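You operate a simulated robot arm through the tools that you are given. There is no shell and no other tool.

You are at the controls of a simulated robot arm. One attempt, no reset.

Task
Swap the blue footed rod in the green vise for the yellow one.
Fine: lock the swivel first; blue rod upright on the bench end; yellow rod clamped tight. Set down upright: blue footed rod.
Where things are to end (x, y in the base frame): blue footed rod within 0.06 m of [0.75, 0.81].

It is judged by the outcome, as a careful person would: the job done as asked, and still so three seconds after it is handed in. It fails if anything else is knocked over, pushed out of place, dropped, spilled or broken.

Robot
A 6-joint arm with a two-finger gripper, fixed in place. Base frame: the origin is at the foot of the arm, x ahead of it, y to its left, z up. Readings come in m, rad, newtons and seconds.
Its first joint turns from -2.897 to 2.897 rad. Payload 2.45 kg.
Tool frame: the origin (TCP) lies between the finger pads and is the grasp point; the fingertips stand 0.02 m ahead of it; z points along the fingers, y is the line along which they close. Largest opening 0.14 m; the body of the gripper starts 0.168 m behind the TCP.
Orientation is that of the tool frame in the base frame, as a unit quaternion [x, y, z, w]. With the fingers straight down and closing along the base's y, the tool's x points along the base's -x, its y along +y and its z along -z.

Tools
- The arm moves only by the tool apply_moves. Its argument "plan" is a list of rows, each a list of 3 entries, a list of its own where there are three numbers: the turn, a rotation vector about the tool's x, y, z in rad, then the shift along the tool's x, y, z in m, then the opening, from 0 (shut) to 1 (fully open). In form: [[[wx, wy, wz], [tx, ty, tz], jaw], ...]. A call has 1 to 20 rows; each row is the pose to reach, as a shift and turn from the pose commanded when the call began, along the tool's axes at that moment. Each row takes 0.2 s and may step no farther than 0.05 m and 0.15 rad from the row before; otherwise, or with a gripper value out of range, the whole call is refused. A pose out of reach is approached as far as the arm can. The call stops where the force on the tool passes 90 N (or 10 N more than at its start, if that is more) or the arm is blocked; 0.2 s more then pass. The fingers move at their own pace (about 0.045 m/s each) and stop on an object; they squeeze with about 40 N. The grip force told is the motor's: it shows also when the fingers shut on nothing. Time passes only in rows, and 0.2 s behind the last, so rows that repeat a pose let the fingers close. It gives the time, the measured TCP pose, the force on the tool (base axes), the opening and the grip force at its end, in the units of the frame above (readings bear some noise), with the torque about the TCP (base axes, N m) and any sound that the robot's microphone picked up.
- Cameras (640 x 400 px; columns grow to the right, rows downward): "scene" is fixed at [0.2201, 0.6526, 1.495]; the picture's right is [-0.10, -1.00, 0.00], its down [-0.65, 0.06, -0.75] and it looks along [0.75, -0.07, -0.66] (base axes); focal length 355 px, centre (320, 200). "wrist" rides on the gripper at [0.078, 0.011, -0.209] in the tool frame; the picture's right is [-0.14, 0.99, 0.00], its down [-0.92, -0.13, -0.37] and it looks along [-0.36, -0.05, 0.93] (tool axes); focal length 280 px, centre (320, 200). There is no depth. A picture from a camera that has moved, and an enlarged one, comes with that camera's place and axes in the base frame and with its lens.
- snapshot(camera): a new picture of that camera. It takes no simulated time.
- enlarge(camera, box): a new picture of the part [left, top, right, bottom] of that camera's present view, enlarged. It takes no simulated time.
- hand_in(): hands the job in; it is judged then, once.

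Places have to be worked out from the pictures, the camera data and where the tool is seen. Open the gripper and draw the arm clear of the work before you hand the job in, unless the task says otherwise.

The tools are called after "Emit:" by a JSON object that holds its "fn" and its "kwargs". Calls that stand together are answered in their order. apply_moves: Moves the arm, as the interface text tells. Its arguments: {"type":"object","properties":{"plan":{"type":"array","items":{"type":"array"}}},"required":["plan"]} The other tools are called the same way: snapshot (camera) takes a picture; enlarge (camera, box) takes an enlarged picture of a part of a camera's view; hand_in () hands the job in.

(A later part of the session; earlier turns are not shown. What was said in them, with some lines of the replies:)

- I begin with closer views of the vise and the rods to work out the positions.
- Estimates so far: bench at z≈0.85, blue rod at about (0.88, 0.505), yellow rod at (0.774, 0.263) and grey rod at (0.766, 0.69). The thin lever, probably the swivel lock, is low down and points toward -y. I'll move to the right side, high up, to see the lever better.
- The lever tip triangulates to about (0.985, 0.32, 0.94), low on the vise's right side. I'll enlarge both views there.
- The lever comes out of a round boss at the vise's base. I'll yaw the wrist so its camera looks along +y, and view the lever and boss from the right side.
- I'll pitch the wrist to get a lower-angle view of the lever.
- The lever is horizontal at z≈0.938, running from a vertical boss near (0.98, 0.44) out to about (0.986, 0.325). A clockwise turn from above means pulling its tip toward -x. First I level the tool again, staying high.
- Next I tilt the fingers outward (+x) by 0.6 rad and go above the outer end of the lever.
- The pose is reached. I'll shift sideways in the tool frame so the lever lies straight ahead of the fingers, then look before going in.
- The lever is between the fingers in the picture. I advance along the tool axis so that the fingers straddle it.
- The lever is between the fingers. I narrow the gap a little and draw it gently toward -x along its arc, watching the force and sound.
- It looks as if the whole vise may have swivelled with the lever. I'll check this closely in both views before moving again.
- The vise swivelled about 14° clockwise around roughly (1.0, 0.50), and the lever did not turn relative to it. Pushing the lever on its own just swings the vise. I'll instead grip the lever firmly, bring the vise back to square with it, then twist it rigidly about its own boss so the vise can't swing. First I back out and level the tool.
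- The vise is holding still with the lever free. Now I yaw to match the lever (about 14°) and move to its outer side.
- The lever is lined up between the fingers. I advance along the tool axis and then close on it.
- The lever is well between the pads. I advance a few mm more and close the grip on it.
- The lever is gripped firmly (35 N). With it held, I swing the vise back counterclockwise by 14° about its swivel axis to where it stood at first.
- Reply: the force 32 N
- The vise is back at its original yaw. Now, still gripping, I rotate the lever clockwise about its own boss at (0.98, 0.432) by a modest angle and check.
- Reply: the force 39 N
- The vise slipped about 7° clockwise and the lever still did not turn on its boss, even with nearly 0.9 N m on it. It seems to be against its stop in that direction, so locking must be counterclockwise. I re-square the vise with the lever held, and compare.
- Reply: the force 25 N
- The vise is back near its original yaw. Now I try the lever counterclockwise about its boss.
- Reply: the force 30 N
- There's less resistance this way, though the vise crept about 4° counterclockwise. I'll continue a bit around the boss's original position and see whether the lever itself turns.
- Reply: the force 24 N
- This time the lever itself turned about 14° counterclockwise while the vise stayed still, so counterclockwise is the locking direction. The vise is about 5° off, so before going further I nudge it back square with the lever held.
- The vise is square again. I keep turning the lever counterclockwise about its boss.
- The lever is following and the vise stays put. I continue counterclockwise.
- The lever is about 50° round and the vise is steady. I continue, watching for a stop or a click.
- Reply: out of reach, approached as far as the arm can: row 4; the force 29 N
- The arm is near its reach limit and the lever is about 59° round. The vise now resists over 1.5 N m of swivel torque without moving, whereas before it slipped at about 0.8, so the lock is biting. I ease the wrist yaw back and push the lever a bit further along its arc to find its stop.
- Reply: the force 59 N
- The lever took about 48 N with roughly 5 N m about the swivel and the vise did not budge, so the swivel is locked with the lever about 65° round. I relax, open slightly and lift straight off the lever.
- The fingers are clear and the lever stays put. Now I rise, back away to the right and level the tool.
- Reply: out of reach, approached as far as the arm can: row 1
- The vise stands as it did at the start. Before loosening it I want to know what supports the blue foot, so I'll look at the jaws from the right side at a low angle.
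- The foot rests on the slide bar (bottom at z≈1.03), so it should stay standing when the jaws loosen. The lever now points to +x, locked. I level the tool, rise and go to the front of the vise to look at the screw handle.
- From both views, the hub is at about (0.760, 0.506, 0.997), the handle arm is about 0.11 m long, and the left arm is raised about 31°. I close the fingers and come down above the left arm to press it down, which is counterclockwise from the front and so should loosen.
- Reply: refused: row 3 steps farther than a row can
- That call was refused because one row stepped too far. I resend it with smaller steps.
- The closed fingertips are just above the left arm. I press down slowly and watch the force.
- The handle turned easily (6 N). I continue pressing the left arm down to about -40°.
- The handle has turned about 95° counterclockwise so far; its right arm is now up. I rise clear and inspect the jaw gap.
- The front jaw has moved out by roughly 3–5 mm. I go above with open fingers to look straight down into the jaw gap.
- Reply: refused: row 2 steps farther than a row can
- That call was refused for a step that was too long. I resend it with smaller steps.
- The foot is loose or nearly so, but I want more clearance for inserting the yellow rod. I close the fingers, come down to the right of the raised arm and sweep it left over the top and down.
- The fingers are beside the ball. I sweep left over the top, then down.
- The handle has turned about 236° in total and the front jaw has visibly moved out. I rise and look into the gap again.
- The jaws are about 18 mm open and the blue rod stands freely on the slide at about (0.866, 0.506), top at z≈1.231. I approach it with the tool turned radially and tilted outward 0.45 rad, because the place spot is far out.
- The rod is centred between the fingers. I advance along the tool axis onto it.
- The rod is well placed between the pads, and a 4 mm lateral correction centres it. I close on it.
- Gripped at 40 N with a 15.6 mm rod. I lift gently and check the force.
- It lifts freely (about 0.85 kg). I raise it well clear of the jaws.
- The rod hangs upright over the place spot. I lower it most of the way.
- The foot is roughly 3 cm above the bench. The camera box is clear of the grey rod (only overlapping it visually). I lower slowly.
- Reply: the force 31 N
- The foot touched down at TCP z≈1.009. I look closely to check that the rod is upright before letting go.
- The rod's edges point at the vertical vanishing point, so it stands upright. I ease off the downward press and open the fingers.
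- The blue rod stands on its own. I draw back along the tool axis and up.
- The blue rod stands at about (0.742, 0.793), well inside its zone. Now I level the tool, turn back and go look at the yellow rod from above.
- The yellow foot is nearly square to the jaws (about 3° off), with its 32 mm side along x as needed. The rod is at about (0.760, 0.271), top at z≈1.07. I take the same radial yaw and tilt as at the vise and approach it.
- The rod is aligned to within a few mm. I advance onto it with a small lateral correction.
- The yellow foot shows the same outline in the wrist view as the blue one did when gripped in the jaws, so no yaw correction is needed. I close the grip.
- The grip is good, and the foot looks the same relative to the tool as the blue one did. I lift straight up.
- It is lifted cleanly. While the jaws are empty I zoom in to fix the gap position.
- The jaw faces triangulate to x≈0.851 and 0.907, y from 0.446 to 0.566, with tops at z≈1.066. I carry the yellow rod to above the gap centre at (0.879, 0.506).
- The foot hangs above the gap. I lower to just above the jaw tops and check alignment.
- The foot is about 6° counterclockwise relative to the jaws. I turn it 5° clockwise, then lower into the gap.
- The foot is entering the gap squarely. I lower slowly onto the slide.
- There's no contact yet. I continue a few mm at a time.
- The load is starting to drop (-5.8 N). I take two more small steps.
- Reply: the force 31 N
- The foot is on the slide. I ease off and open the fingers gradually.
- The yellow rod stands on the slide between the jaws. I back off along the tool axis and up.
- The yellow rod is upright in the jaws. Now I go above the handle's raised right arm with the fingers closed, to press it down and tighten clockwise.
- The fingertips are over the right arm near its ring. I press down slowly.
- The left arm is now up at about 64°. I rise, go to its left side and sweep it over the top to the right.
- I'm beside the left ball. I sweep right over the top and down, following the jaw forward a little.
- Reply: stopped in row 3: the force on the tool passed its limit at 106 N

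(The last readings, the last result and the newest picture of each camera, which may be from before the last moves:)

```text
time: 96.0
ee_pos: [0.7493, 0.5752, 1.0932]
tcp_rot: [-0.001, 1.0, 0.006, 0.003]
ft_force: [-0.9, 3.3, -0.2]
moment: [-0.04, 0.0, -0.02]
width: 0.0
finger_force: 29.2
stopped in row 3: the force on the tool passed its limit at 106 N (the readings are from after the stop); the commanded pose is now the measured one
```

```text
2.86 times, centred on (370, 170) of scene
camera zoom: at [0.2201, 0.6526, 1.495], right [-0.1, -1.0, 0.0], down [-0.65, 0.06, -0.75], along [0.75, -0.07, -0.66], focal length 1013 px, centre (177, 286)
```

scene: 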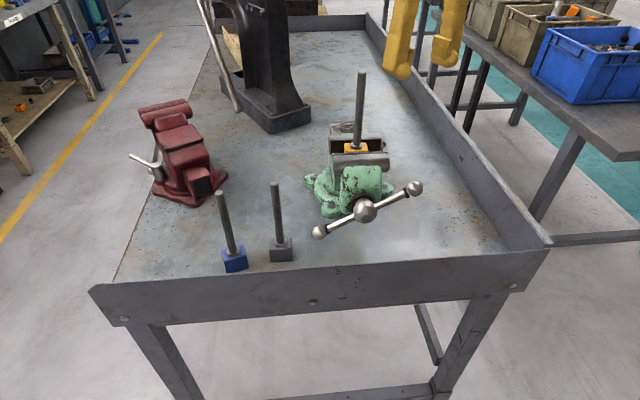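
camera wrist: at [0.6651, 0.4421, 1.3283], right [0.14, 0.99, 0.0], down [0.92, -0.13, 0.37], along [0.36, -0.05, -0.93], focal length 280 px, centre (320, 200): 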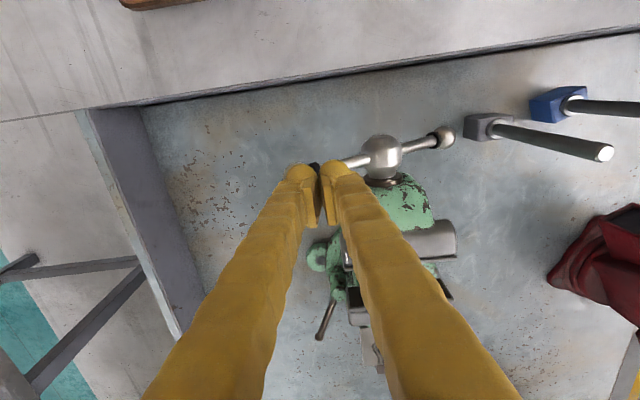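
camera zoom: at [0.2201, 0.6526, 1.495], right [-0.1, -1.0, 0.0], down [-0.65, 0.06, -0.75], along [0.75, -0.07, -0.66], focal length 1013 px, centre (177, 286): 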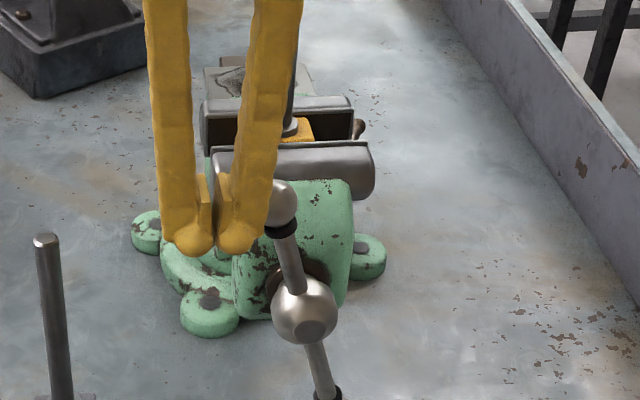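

A force spike stopped the sweep at first contact with the ball, most likely an impact; the residual is only 3 N. The handle is at about 74°. I continue more slowly.

Emit:
{"fn": "apply_moves", "kwargs": {"plan": [[[0, 0, 0], [0, -0.003, -0.002], 0], [[0, 0, 0], [0, -0.008, -0.002], 0], [[0, 0, 0], [0, -0.014, -0.002], 0], [[0, 0, 0], [-0.001, -0.021, -0.002], 0], [[0, 0, 0], [-0.002, -0.029, -0.001], 0], [[0, 0, 0], [-0.002, -0.038, 0.0], 0], [[0, 0, 0], [-0.003, -0.047, 0.002], 0]]}}

Emit:
{"fn": "enlarge", "kwargs": {"camera": "scene", "box": [290, 100, 450, 240]}}

```text
time: 97.6
ee_pos: [0.7526, 0.5283, 1.0919]
tcp_rot: [-0.002, 1.0, 0.006, 0.002]
ft_force: [0.1, 0.6, 0.5]
moment: [-0.01, 0.0, 0.01]
width: 0.0
finger_force: 29.5
```

```text
2.86 times, centred on (370, 170) of scene
camera zoom: at [0.2201, 0.6526, 1.495], right [-0.1, -1.0, 0.0], down [-0.65, 0.06, -0.75], along [0.75, -0.07, -0.66], focal length 1013 px, centre (177, 286)
```

zoom: 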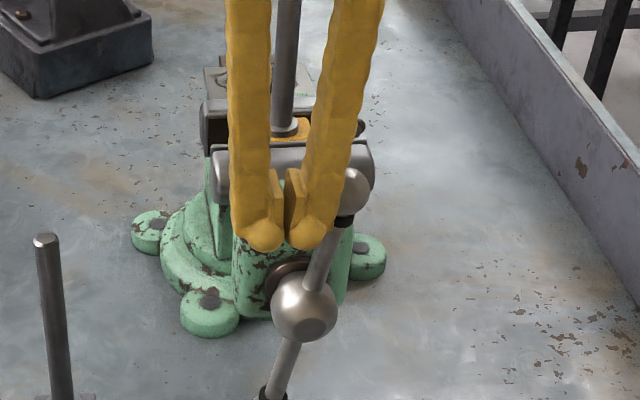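

The handle is past the top now. I continue right and down, watching for clamping force.

Emit:
{"fn": "apply_moves", "kwargs": {"plan": [[[0, 0, 0], [0, -0.01, 0], 0], [[0, 0, 0], [-0.001, -0.022, 0], 0], [[0, 0, 0], [-0.002, -0.034, 0], 0], [[0, 0, 0], [-0.002, -0.046, 0.002], 0], [[0, 0, 0], [-0.003, -0.057, 0.006], 0], [[0, 0, 0], [-0.003, -0.066, 0.014], 0], [[0, 0, 0], [-0.004, -0.073, 0.024], 0], [[0, 0, 0], [-0.004, -0.077, 0.036], 0], [[0, 0, 0], [-0.004, -0.079, 0.048], 0], [[0, 0, 0], [-0.005, -0.08, 0.06], 0]]}}

Emit:
{"fn": "enlarge", "kwargs": {"camera": "scene", "box": [290, 100, 450, 240]}}

```text
time: 99.8
ee_pos: [0.7575, 0.4486, 1.0308]
tcp_rot: [-0.002, 1.0, 0.006, 0.002]
ft_force: [-0.5, -1.4, 3.3]
moment: [-0.04, -0.05, 0.0]
width: 0.0
finger_force: 29.1
```

```text
2.86 times, centred on (370, 170) of scene
camera zoom: at [0.2201, 0.6526, 1.495], right [-0.1, -1.0, 0.0], down [-0.65, 0.06, -0.75], along [0.75, -0.07, -0.66], focal length 1013 px, centre (177, 286)
```

zoom: 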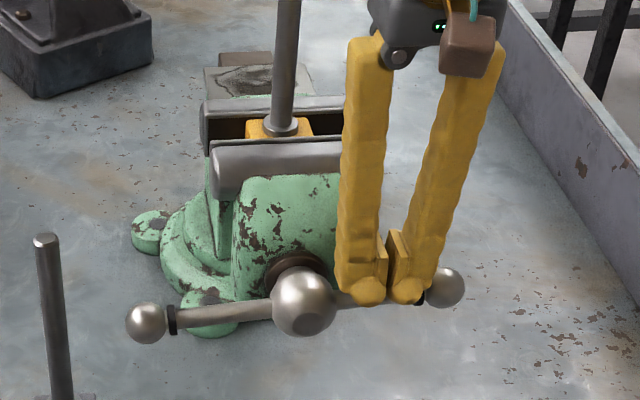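

The handle is near horizontal and should clamp within about 40° more. I keep pressing down slowly.

Emit:
{"fn": "apply_moves", "kwargs": {"plan": [[[0, 0, 0], [0, -0.004, 0.007], 0], [[0, 0, 0], [-0.001, -0.006, 0.014], 0], [[0, 0, 0], [-0.001, -0.006, 0.021], 0], [[0, 0, 0], [-0.002, -0.006, 0.028], 0], [[0, 0, 0], [-0.002, -0.005, 0.035], 0]]}}

Emit:
{"fn": "enlarge", "kwargs": {"camera": "scene", "box": [290, 100, 450, 240]}}

```text
time: 101.0
ee_pos: [0.7604, 0.4421, 0.9958]
tcp_rot: [-0.001, 1.0, 0.005, 0.003]
ft_force: [1.2, -12.7, 19.1]
moment: [0.06, -0.08, -0.01]
width: 0.0
finger_force: 29.2
```

```text
2.86 times, centred on (370, 170) of scene
camera zoom: at [0.2201, 0.6526, 1.495], right [-0.1, -1.0, 0.0], down [-0.65, 0.06, -0.75], along [0.75, -0.07, -0.66], focal length 1013 px, centre (177, 286)
```

zoom: 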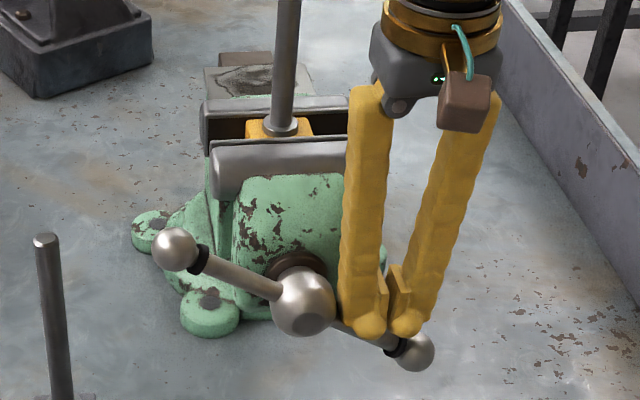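

Force is rising (about 23 N) and the handle is back at its original clamped angle. I press further to make it tight.

Emit:
{"fn": "apply_moves", "kwargs": {"plan": [[[0, 0, 0], [0, 0.001, 0.004], 0], [[0, 0, 0], [0, 0.002, 0.008], 0], [[0, 0, 0], [0, 0.003, 0.012], 0], [[0, 0, 0], [0, 0.004, 0.016], 0]]}}

Emit:
{"fn": "enlarge", "kwargs": {"camera": "scene", "box": [290, 100, 450, 240]}}

```text
time: 102.0
ee_pos: [0.7607, 0.4485, 0.9814]
tcp_rot: [-0.001, 1.0, 0.006, 0.004]
ft_force: [1.9, -30.2, 24.1]
moment: [0.27, -0.08, -0.16]
width: 0.0
finger_force: 29.2
```

```text
2.86 times, centred on (370, 170) of scene
camera zoom: at [0.2201, 0.6526, 1.495], right [-0.1, -1.0, 0.0], down [-0.65, 0.06, -0.75], along [0.75, -0.07, -0.66], focal length 1013 px, centre (177, 286)
```

zoom: 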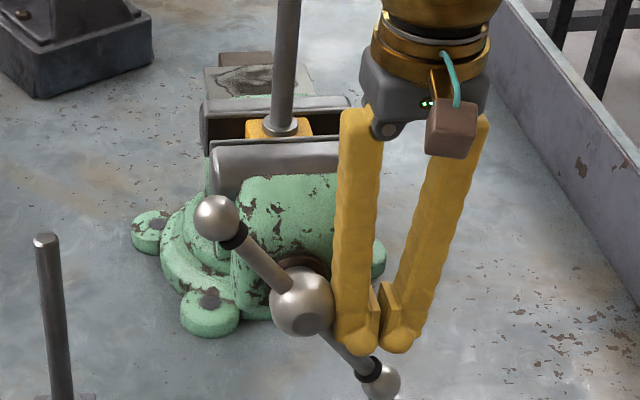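

The torque is now about 3 N m at 46°. I rise clear and look at the jaws to see whether the foot is actually pinched.

Emit:
{"fn": "apply_moves", "kwargs": {"plan": [[[0, 0, 0], [0, -0.008, -0.02], 0], [[0, 0, 0], [0, -0.015, -0.06], 0], [[0, 0, 0], [0, -0.02, -0.105], 0], [[0, 0, 0], [0, -0.02, -0.15], 0.3], [[0, 0, 0], [0.002, -0.02, -0.195], 0.6], [[0, 0, 0], [0.008, -0.02, -0.24], 0.9], [[0, 0, 0], [0.014, -0.02, -0.285], 1], [[0, 0, 0], [0.018, -0.025, -0.325], 1], [[0, 0, 0], [0.018, -0.025, -0.355], 1]]}}

Emit:
{"fn": "enlarge", "kwargs": {"camera": "wrist", "box": [330, 120, 430, 250]}}

Emit:
{"fn": "enlarge", "kwargs": {"camera": "scene", "box": [290, 60, 450, 240]}}

Emit:
{"fn": "enlarge", "kwargs": {"camera": "scene", "box": [310, 110, 410, 190]}}

```text
time: 104.0
ee_pos: [0.7406, 0.4172, 1.3352]
tcp_rot: [-0.002, 1.0, 0.006, 0.003]
ft_force: [0.2, 0.3, -0.7]
moment: [0.0, 0.06, 0.0]
width: 0.1195
finger_force: 0.1
```

```text
3.08 times, centred on (380, 185) of wrist
camera zoom: at [0.6609, 0.425, 1.5442], right [0.13, 0.99, 0.01], down [0.92, -0.13, 0.37], along [0.37, -0.04, -0.93], focal length 863 px, centre (135, 246)
```

zoom: 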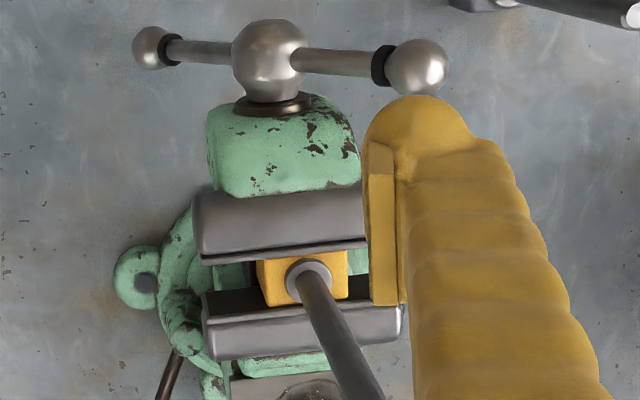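

```text
2.22 times, centred on (370, 150) of scene
camera zoom: at [0.2201, 0.6526, 1.495], right [-0.1, -1.0, 0.0], down [-0.65, 0.06, -0.75], along [0.75, -0.07, -0.66], focal length 788 px, centre (209, 311)
```

zoom: 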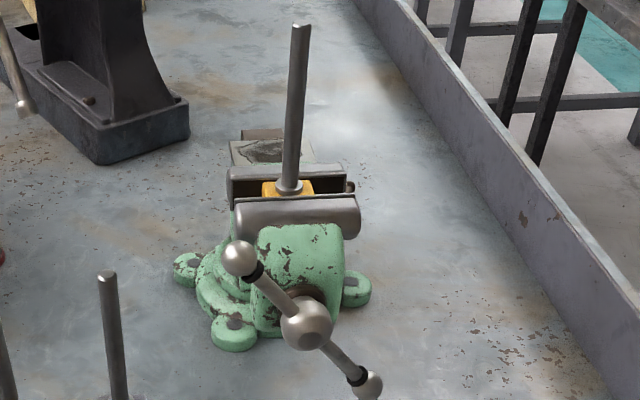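

```text
5.00 times, centred on (360, 150) of scene
camera zoom: at [0.2201, 0.6526, 1.495], right [-0.1, -1.0, 0.0], down [-0.65, 0.06, -0.75], along [0.75, -0.07, -0.66], focal length 1773 px, centre (120, 450)
```

zoom: 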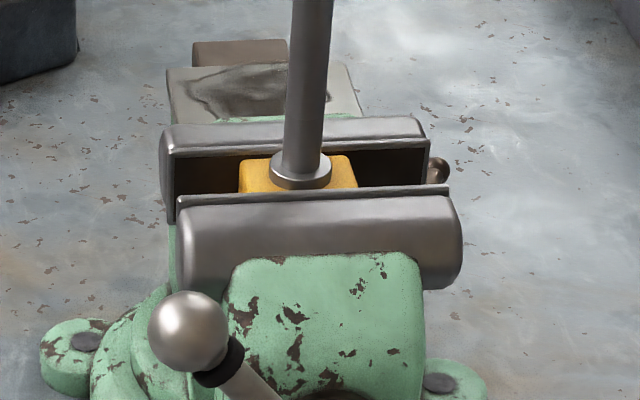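

The front jaw has closed up to the foot, and the foot appears pinched against the rear plate with the handle about 17° past where the blue rod was clamped. For certainty I'll give it one more firm, slow push on the raised left ball.

Emit:
{"fn": "apply_moves", "kwargs": {"plan": [[[0, 0, 0], [-0.004, 0.042, 0], 0.5], [[0, 0, 0], [-0.008, 0.084, 0], 0], [[0, 0, 0], [-0.012, 0.126, 0], 0], [[0, 0, 0], [-0.017, 0.168, 0], 0], [[0, 0, 0], [-0.0214, 0.208, 0.01], 0], [[0, 0, 0], [-0.0214, 0.212, 0.05], 0], [[0, 0, 0], [-0.0214, 0.212, 0.09], 0], [[0, 0, 0], [-0.0214, 0.212, 0.13], 0], [[0, 0, 0], [-0.0214, 0.212, 0.17], 0], [[0, 0, 0], [-0.0214, 0.212, 0.21], 0], [[0, 0, 0], [-0.0214, 0.212, 0.245], 0], [[0, 0, 0], [-0.0214, 0.212, 0.26], 0]]}}

Emit:
{"fn": "enlarge", "kwargs": {"camera": "scene", "box": [270, 100, 430, 240]}}

```text
time: 106.6
ee_pos: [0.7631, 0.6347, 1.0776]
tcp_rot: [-0.001, 1.0, 0.005, 0.002]
ft_force: [-0.6, -0.3, 0.3]
moment: [0.01, 0.01, 0.01]
width: 0.0
finger_force: 29.7
```

```text
2.86 times, centred on (350, 170) of scene
camera zoom: at [0.2201, 0.6526, 1.495], right [-0.1, -1.0, 0.0], down [-0.65, 0.06, -0.75], along [0.75, -0.07, -0.66], focal length 1013 px, centre (234, 286)
```

zoom: 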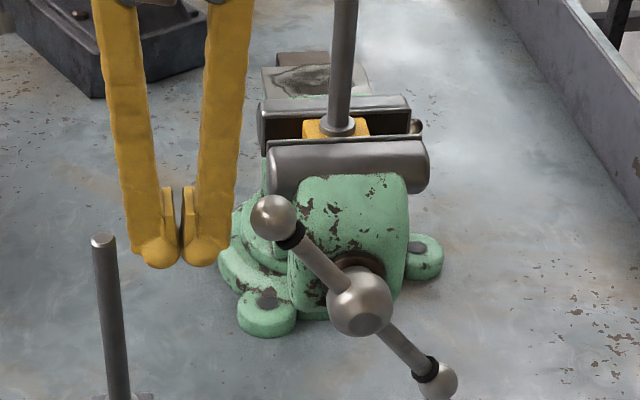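

I'm left of the raised ball and clear of the grey rod. I push right slowly.

Emit:
{"fn": "apply_moves", "kwargs": {"plan": [[[0, 0, 0], [0, -0.006, 0], 0], [[0, 0, 0], [0, -0.012, 0], 0], [[0, 0, 0], [0, -0.017, 0], 0], [[0, 0, 0], [0, -0.022, 0], 0], [[0, 0, 0], [0, -0.026, 0], 0], [[0, 0, 0], [0, -0.03, 0], 0], [[0, 0, 0], [0, -0.034, 0], 0]]}}

Emit:
{"fn": "enlarge", "kwargs": {"camera": "scene", "box": [270, 100, 430, 240]}}

```text
time: 108.2
ee_pos: [0.7632, 0.5996, 1.0774]
tcp_rot: [-0.001, 1.0, 0.006, 0.003]
ft_force: [0.2, -0.3, 0.1]
moment: [0.04, -0.02, -0.02]
width: 0.0
finger_force: 29.9
```

```text
2.86 times, centred on (350, 170) of scene
camera zoom: at [0.2201, 0.6526, 1.495], right [-0.1, -1.0, 0.0], down [-0.65, 0.06, -0.75], along [0.75, -0.07, -0.66], focal length 1013 px, centre (234, 286)
```

zoom: 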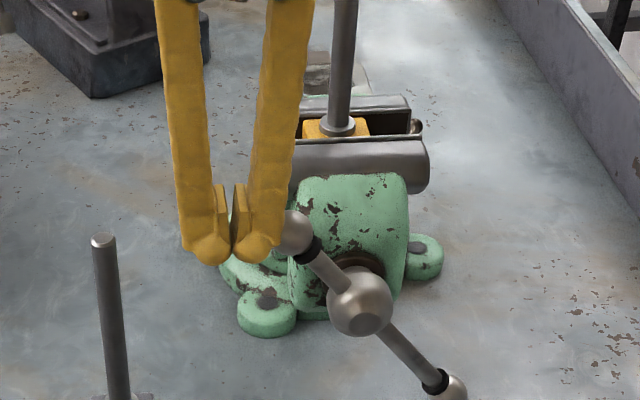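

The bar slid through its hub when pushed on the ball, so I won't push there. The right arm is now longer and points down-right; a push on it from its upper-right side gives clean torque. I go there.

Emit:
{"fn": "apply_moves", "kwargs": {"plan": [[[0, 0, 0], [0, 0.006, -0.02], 0], [[0, 0, 0], [0, 0.006, -0.065], 0], [[0, 0, 0], [0, 0.0, -0.11], 0], [[0, 0, 0], [0, -0.045, -0.13], 0], [[0, 0, 0], [0, -0.09, -0.13], 0], [[0, 0, 0], [0, -0.135, -0.12], 0], [[0, 0, 0], [0, -0.178, -0.1], 0], [[0, 0, 0], [0, -0.182, -0.055], 0], [[0, 0, 0], [0, -0.182, -0.01], 0], [[0, 0, 0], [0, -0.182, 0.035], 0], [[0, 0, 0], [0, -0.182, 0.075], 0], [[0, 0, 0], [0, -0.182, 0.11], 0], [[0, 0, 0], [0, -0.182, 0.12], 0]]}}

Emit:
{"fn": "enlarge", "kwargs": {"camera": "scene", "box": [290, 100, 450, 240]}}

```text
time: 111.0
ee_pos: [0.7634, 0.4209, 0.9534]
tcp_rot: [-0.002, 1.0, 0.007, 0.003]
ft_force: [-0.4, 0.2, 0.1]
moment: [-0.02, -0.03, 0.0]
width: 0.0
finger_force: 29.6
```

```text
2.86 times, centred on (370, 170) of scene
camera zoom: at [0.2201, 0.6526, 1.495], right [-0.1, -1.0, 0.0], down [-0.65, 0.06, -0.75], along [0.75, -0.07, -0.66], focal length 1013 px, centre (177, 286)
```

zoom: 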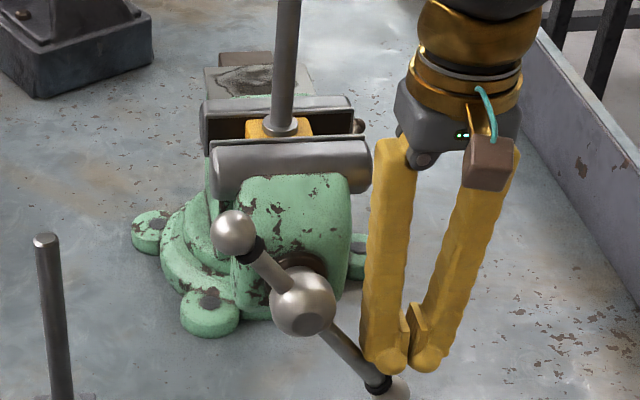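

The fingers sit against the upper-right side of the right arm. I push left and down in small steps.

Emit:
{"fn": "apply_moves", "kwargs": {"plan": [[[0, 0, 0], [0, 0.003, 0.0015], 0], [[0, 0, 0], [0, 0.006, 0.003], 0], [[0, 0, 0], [0, 0.009, 0.005], 0], [[0, 0, 0], [0, 0.012, 0.007], 0], [[0, 0, 0], [0, 0.015, 0.009], 0]]}}

Emit:
{"fn": "enlarge", "kwargs": {"camera": "scene", "box": [290, 100, 450, 240]}}

```text
time: 112.2
ee_pos: [0.7638, 0.4347, 0.9455]
tcp_rot: [-0.002, 1.0, 0.007, 0.004]
ft_force: [-3.2, -19.6, 21.8]
moment: [0.37, 0.06, 0.09]
width: 0.0
finger_force: 29.5
```

```text
2.86 times, centred on (370, 170) of scene
camera zoom: at [0.2201, 0.6526, 1.495], right [-0.1, -1.0, 0.0], down [-0.65, 0.06, -0.75], along [0.75, -0.07, -0.66], focal length 1013 px, centre (177, 286)
```

zoom: 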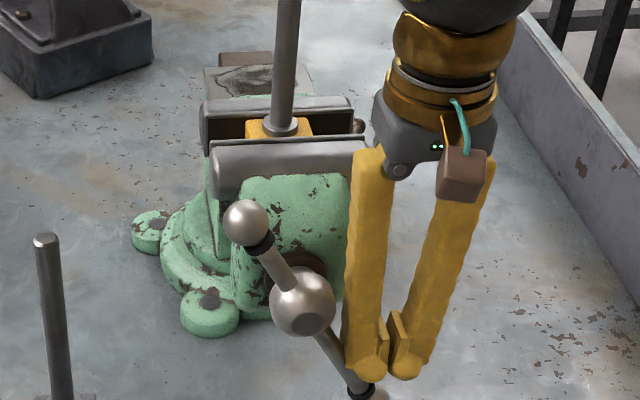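

Torque is again about 3 N m and the handle is moving to about 57°. I push a little further.

Emit:
{"fn": "apply_moves", "kwargs": {"plan": [[[0, 0, 0], [0, 0.003, 0.0015], 0], [[0, 0, 0], [0, 0.006, 0.003], 0], [[0, 0, 0], [0, 0.009, 0.004], 0], [[0, 0, 0], [0, 0.012, 0.005], 0]]}}

Emit:
{"fn": "enlarge", "kwargs": {"camera": "scene", "box": [290, 100, 450, 240]}}

```text
time: 112.8
ee_pos: [0.7644, 0.4379, 0.9465]
tcp_rot: [-0.002, 1.0, 0.005, 0.005]
ft_force: [-7.6, -15.7, 15.8]
moment: [0.2, 0.09, 0.2]
width: 0.0
finger_force: 29.0
stopped in row 3: the force on the tool passed its limit at 98 N (the readings are from after the stop); the commanded pose is now the measured one
```

```text
2.86 times, centred on (370, 170) of scene
camera zoom: at [0.2201, 0.6526, 1.495], right [-0.1, -1.0, 0.0], down [-0.65, 0.06, -0.75], along [0.75, -0.07, -0.66], focal length 1013 px, centre (177, 286)
```

zoom: 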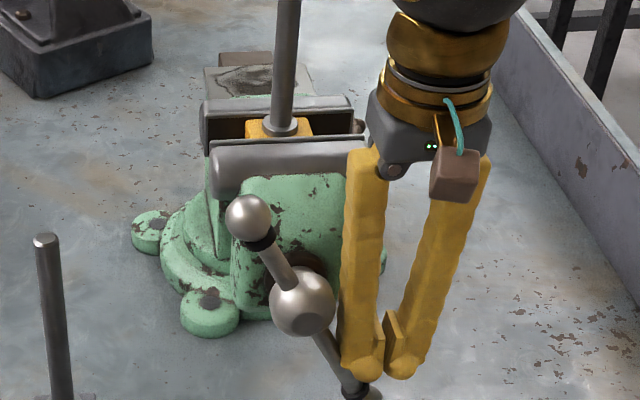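

Force passed 98 N, so the screw is hard up. I back off to the right and rise clear.

Emit:
{"fn": "apply_moves", "kwargs": {"plan": [[[0, 0, 0], [0, -0.01, -0.005], 0], [[0, 0, 0], [0, -0.022, -0.03], 0], [[0, 0, 0], [0, -0.025, -0.075], 0], [[0, 0, 0], [0, -0.025, -0.12], 0.2], [[0, 0, 0], [0, -0.025, -0.165], 0.4], [[0, 0, 0], [0.0, -0.025, -0.21], 0.6], [[0, 0, 0], [0.005, -0.025, -0.255], 0.8], [[0, 0, 0], [0.012, -0.025, -0.3], 1], [[0, 0, 0], [0.02, -0.02, -0.345], 1], [[0, 0, 0], [0.022, -0.02, -0.388], 1]]}}

Emit:
{"fn": "snapshot", "kwargs": {"camera": "scene"}}

Emit:
{"fn": "enlarge", "kwargs": {"camera": "scene", "box": [310, 110, 410, 190]}}

Emit:
{"fn": "enlarge", "kwargs": {"camera": "wrist", "box": [330, 120, 430, 250]}}

```text
time: 115.0
ee_pos: [0.7392, 0.4129, 1.3336]
tcp_rot: [-0.001, 1.0, 0.005, 0.003]
ft_force: [0.1, -0.4, 1.1]
moment: [-0.03, 0.03, -0.03]
width: 0.1361
finger_force: 0.1
```

```text
taken
```

scene: 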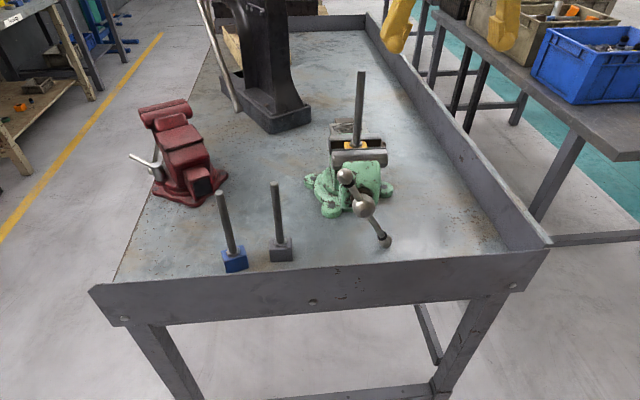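

```text
5.00 times, centred on (360, 150) of scene
camera zoom: at [0.2201, 0.6526, 1.495], right [-0.1, -1.0, 0.0], down [-0.65, 0.06, -0.75], along [0.75, -0.07, -0.66], focal length 1773 px, centre (120, 450)
```

zoom: 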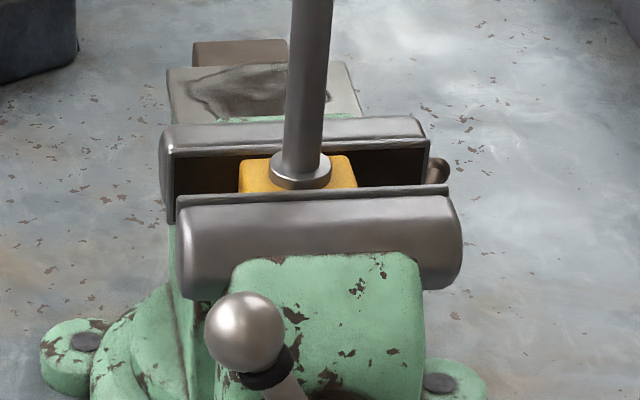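

```text
3.08 times, centred on (380, 185) of wrist
camera zoom: at [0.6597, 0.4213, 1.5424], right [0.13, 0.99, 0.01], down [0.92, -0.13, 0.37], along [0.37, -0.04, -0.93], focal length 863 px, centre (135, 246)
```

zoom: 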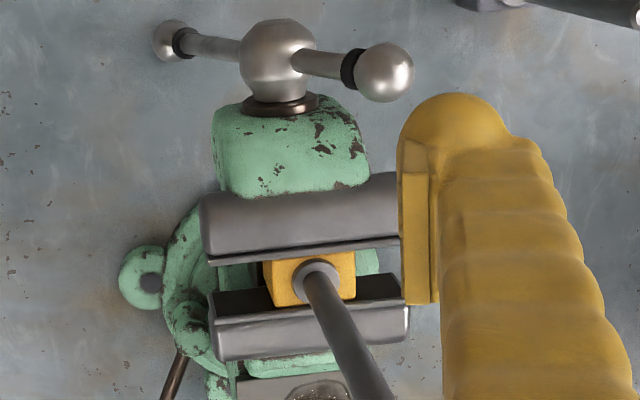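

The front jaw is back exactly where it was when it clamped the blue rod. As a check I'll grip the yellow rod and tug it lightly upward.

Emit:
{"fn": "apply_moves", "kwargs": {"plan": [[[0, 0, -0.14], [-0.015, 0.01, 0], 0.7], [[0, 0, -0.28], [-0.03, 0.021, 0], 0.6], [[0, 0, -0.41], [-0.045, 0.031, 0], 0.5], [[0, 0, -0.529], [-0.0608, 0.042, -0.002], 0.5]]}}

Emit:
{"fn": "apply_moves", "kwargs": {"plan": [[[0, -0.1, 0], [-0.01, 0.0, 0.0], 0.5], [[0, -0.2, 0], [-0.02, 0.001, 0.015], 0.5], [[0, -0.3, 0], [-0.03, 0.001, 0.03], 0.5], [[0, -0.4, 0], [-0.041, 0.002, 0.048], 0.5], [[0, -0.45, 0], [-0.051, 0.0021, 0.067], 0.5]]}}

Emit:
{"fn": "snapshot", "kwargs": {"camera": "wrist"}}

```text
time: 116.0
ee_pos: [0.8011, 0.4557, 1.337]
tcp_rot: [-0.264, 0.965, 0.005, 0.006]
ft_force: [0.0, -0.7, -0.4]
moment: [0.02, -0.04, 0.02]
width: 0.0698
finger_force: 0.0
```

```text
time: 117.2
ee_pos: [0.8434, 0.4844, 1.2691]
tcp_rot: [-0.256, 0.939, 0.063, 0.222]
ft_force: [0.7, 0.1, 0.3]
moment: [-0.03, 0.01, 0.03]
width: 0.07
finger_force: 0.0
```

```text
taken
camera wrist: at [0.698, 0.4097, 1.422], right [-0.4, 0.92, 0.07], down [0.63, 0.22, 0.74], along [0.66, 0.34, -0.67], focal length 280 px, centre (320, 200)
```

wrist: 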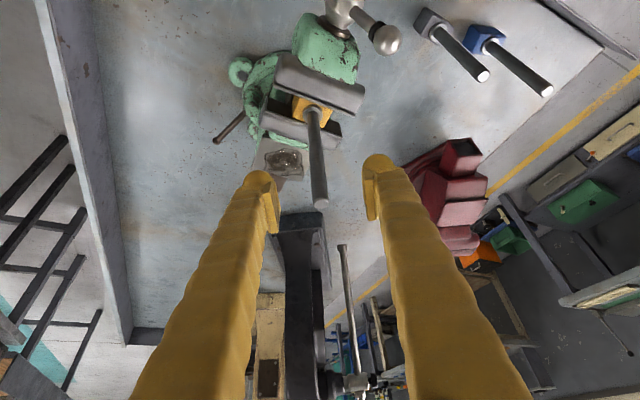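

The rod is centred. I advance and close gently.

Emit:
{"fn": "apply_moves", "kwargs": {"plan": [[[0, 0, 0], [0, 0, 0.03], 0.5], [[0, 0, 0], [0, 0, 0.06], 0.5], [[0, 0, 0], [0, 0, 0.09], 0.5], [[0, 0, 0], [0, 0, 0.115], 0.4], [[0, 0, 0], [0, 0, 0.115], 0.3], [[0, 0, 0], [0, 0, 0.115], 0.2], [[0, 0, 0], [0, 0, 0.115], 0.1], [[0, 0, 0], [0, 0, 0.115], 0], [[0, 0, 0], [0, 0, 0.115], 0]]}}

Emit:
{"fn": "snapshot", "kwargs": {"camera": "wrist"}}

Emit:
{"fn": "enlarge", "kwargs": {"camera": "scene", "box": [310, 60, 410, 190]}}

```text
time: 119.2
ee_pos: [0.8879, 0.5087, 1.1671]
tcp_rot: [-0.254, 0.94, 0.062, 0.221]
ft_force: [18.3, -36.6, 0.2]
moment: [-0.24, -0.74, 0.28]
width: 0.0157
finger_force: 37.2
```

```text
taken
camera wrist: at [0.743, 0.4346, 1.3193], right [-0.39, 0.92, 0.07], down [0.64, 0.22, 0.74], along [0.66, 0.33, -0.67], focal length 280 px, centre (320, 200)
```

wrist: 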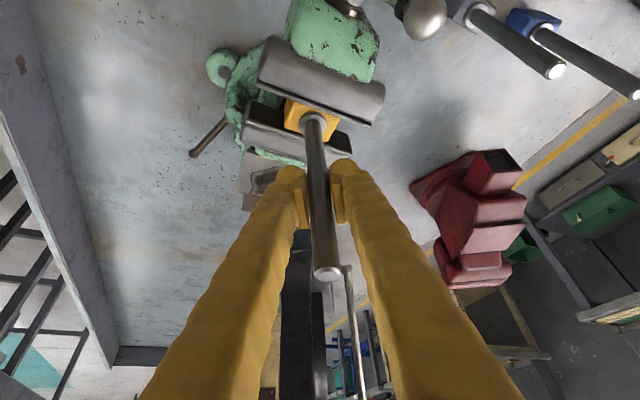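

```text
3.08 times, centred on (360, 125) of scene
camera zoom: at [0.2201, 0.6526, 1.495], right [-0.1, -1.0, 0.0], down [-0.65, 0.06, -0.75], along [0.75, -0.07, -0.66], focal length 1091 px, centre (197, 431)
```

zoom: 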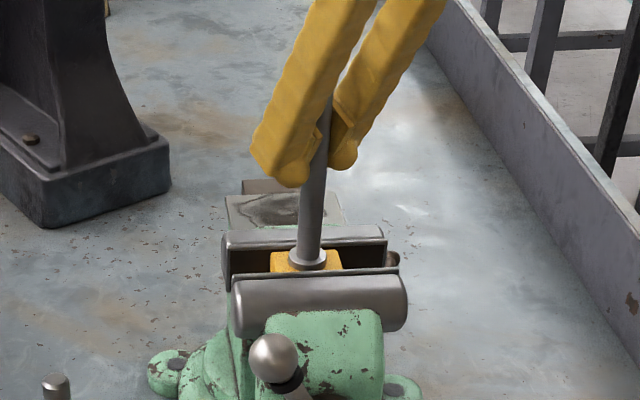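

The clamped rod resists about 40 N sideways from the slightly off-centre grip without yielding, so it is tight. I release and withdraw.

Emit:
{"fn": "apply_moves", "kwargs": {"plan": [[[0, 0, 0], [0, 0, 0], 0.15], [[0, 0, 0], [0, 0, 0], 0.3], [[0, 0, 0], [0, 0, 0], 0.45], [[0, 0, 0], [0, 0, 0], 0.5], [[0, 0, 0], [0, 0, -0.03], 0.5], [[0, 0, 0], [0, 0, -0.07], 0.5], [[0, 0, 0], [0, 0, -0.11], 0.5], [[0, 0, 0], [0, 0, -0.15], 0.5], [[0, 0, 0], [0, 0, -0.19], 0.5], [[0, 0, 0], [0.03, 0, -0.22], 0.6], [[0, 0, 0], [0.065, 0, -0.25], 0.7], [[0, 0, 0], [0.1, 0, -0.28], 0.8]]}}

Emit:
{"fn": "apply_moves", "kwargs": {"plan": [[[0, 0.12, 0], [0.01, 0, -0.005], 0.8], [[0, 0.24, 0], [0.03, 0, -0.01], 0.8], [[0, 0.36, 0], [0.05, 0, -0.015], 0.8], [[0, 0.45, 0], [0.07, 0, -0.02], 0.8], [[0, 0.45, 0], [0.07, 0, -0.02], 0.8]]}}

Emit:
{"fn": "snapshot", "kwargs": {"camera": "scene"}}

Emit:
{"fn": "enlarge", "kwargs": {"camera": "scene", "box": [190, 60, 450, 280]}}

Emit:
{"fn": "enlarge", "kwargs": {"camera": "scene", "box": [290, 110, 430, 230]}}

```text
time: 121.8
ee_pos: [0.7022, 0.403, 1.372]
tcp_rot: [-0.255, 0.94, 0.063, 0.219]
ft_force: [0.5, 0.1, -1.6]
moment: [-0.02, 0.03, 0.01]
width: 0.1121
finger_force: 0.1
```

```text
time: 123.0
ee_pos: [0.6399, 0.365, 1.3595]
tcp_rot: [-0.261, 0.965, 0.005, 0.005]
ft_force: [0.0, 0.2, -0.4]
moment: [0.0, -0.01, -0.04]
width: 0.1118
finger_force: 0.1
```

```text
taken
```

scene: 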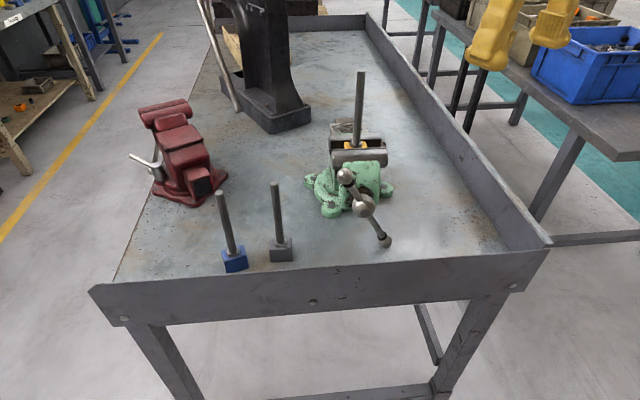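

```text
1.82 times, centred on (320, 170) of scene
camera zoom: at [0.2201, 0.6526, 1.495], right [-0.1, -1.0, 0.0], down [-0.65, 0.06, -0.75], along [0.75, -0.07, -0.66], focal length 645 px, centre (320, 254)
```

zoom: 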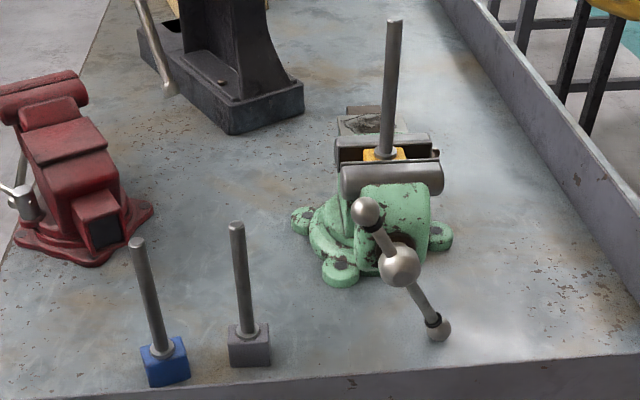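

```text
3.33 times, centred on (360, 170) of scene
camera zoom: at [0.2201, 0.6526, 1.495], right [-0.1, -1.0, 0.0], down [-0.65, 0.06, -0.75], along [0.75, -0.07, -0.66], focal length 1182 px, centre (187, 300)
```

zoom: 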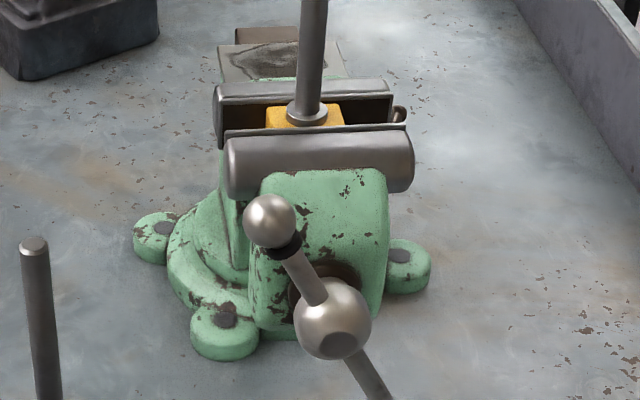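

Everything is in place: yellow clamped upright, blue upright at about (0.74, 0.79), the swivel locked, the vise square, and the grey rod untouched. The gripper is open and well clear, so I hand in.

Emit:
{"fn": "hand_in", "kwargs": {}}

```text
The job is handed in.
```

The swap is done and handed in: the yellow rod is clamped in the green vise, and the blue one is standing on the bench end.

- **Swivel lock:** it locks counterclockwise. My first tries the other way swung the vise by up to 14°. I brought it back to square each time before locking it. Afterwards it did not move under about 5 N m of torque.
- **Blue rod:** upright at about (0.74, 0.79), roughly 2 cm from the target point.
- **Yellow rod:** upright with its foot pinched between the jaws, and the front jaw back where it had held the blue rod. My last push on the handle passed the 90 N limit; the handle's lower ball may have touched the bench then, so I don't count that as proof. The rod did not give under about 40 N sideways.
- **Handle bar:** it slides through its hub, so it now sits off-centre and at a different angle than at the start.

Nothing was knocked over or dropped, and the grey rod was not touched. The gripper was open and clear of the work at hand-in.
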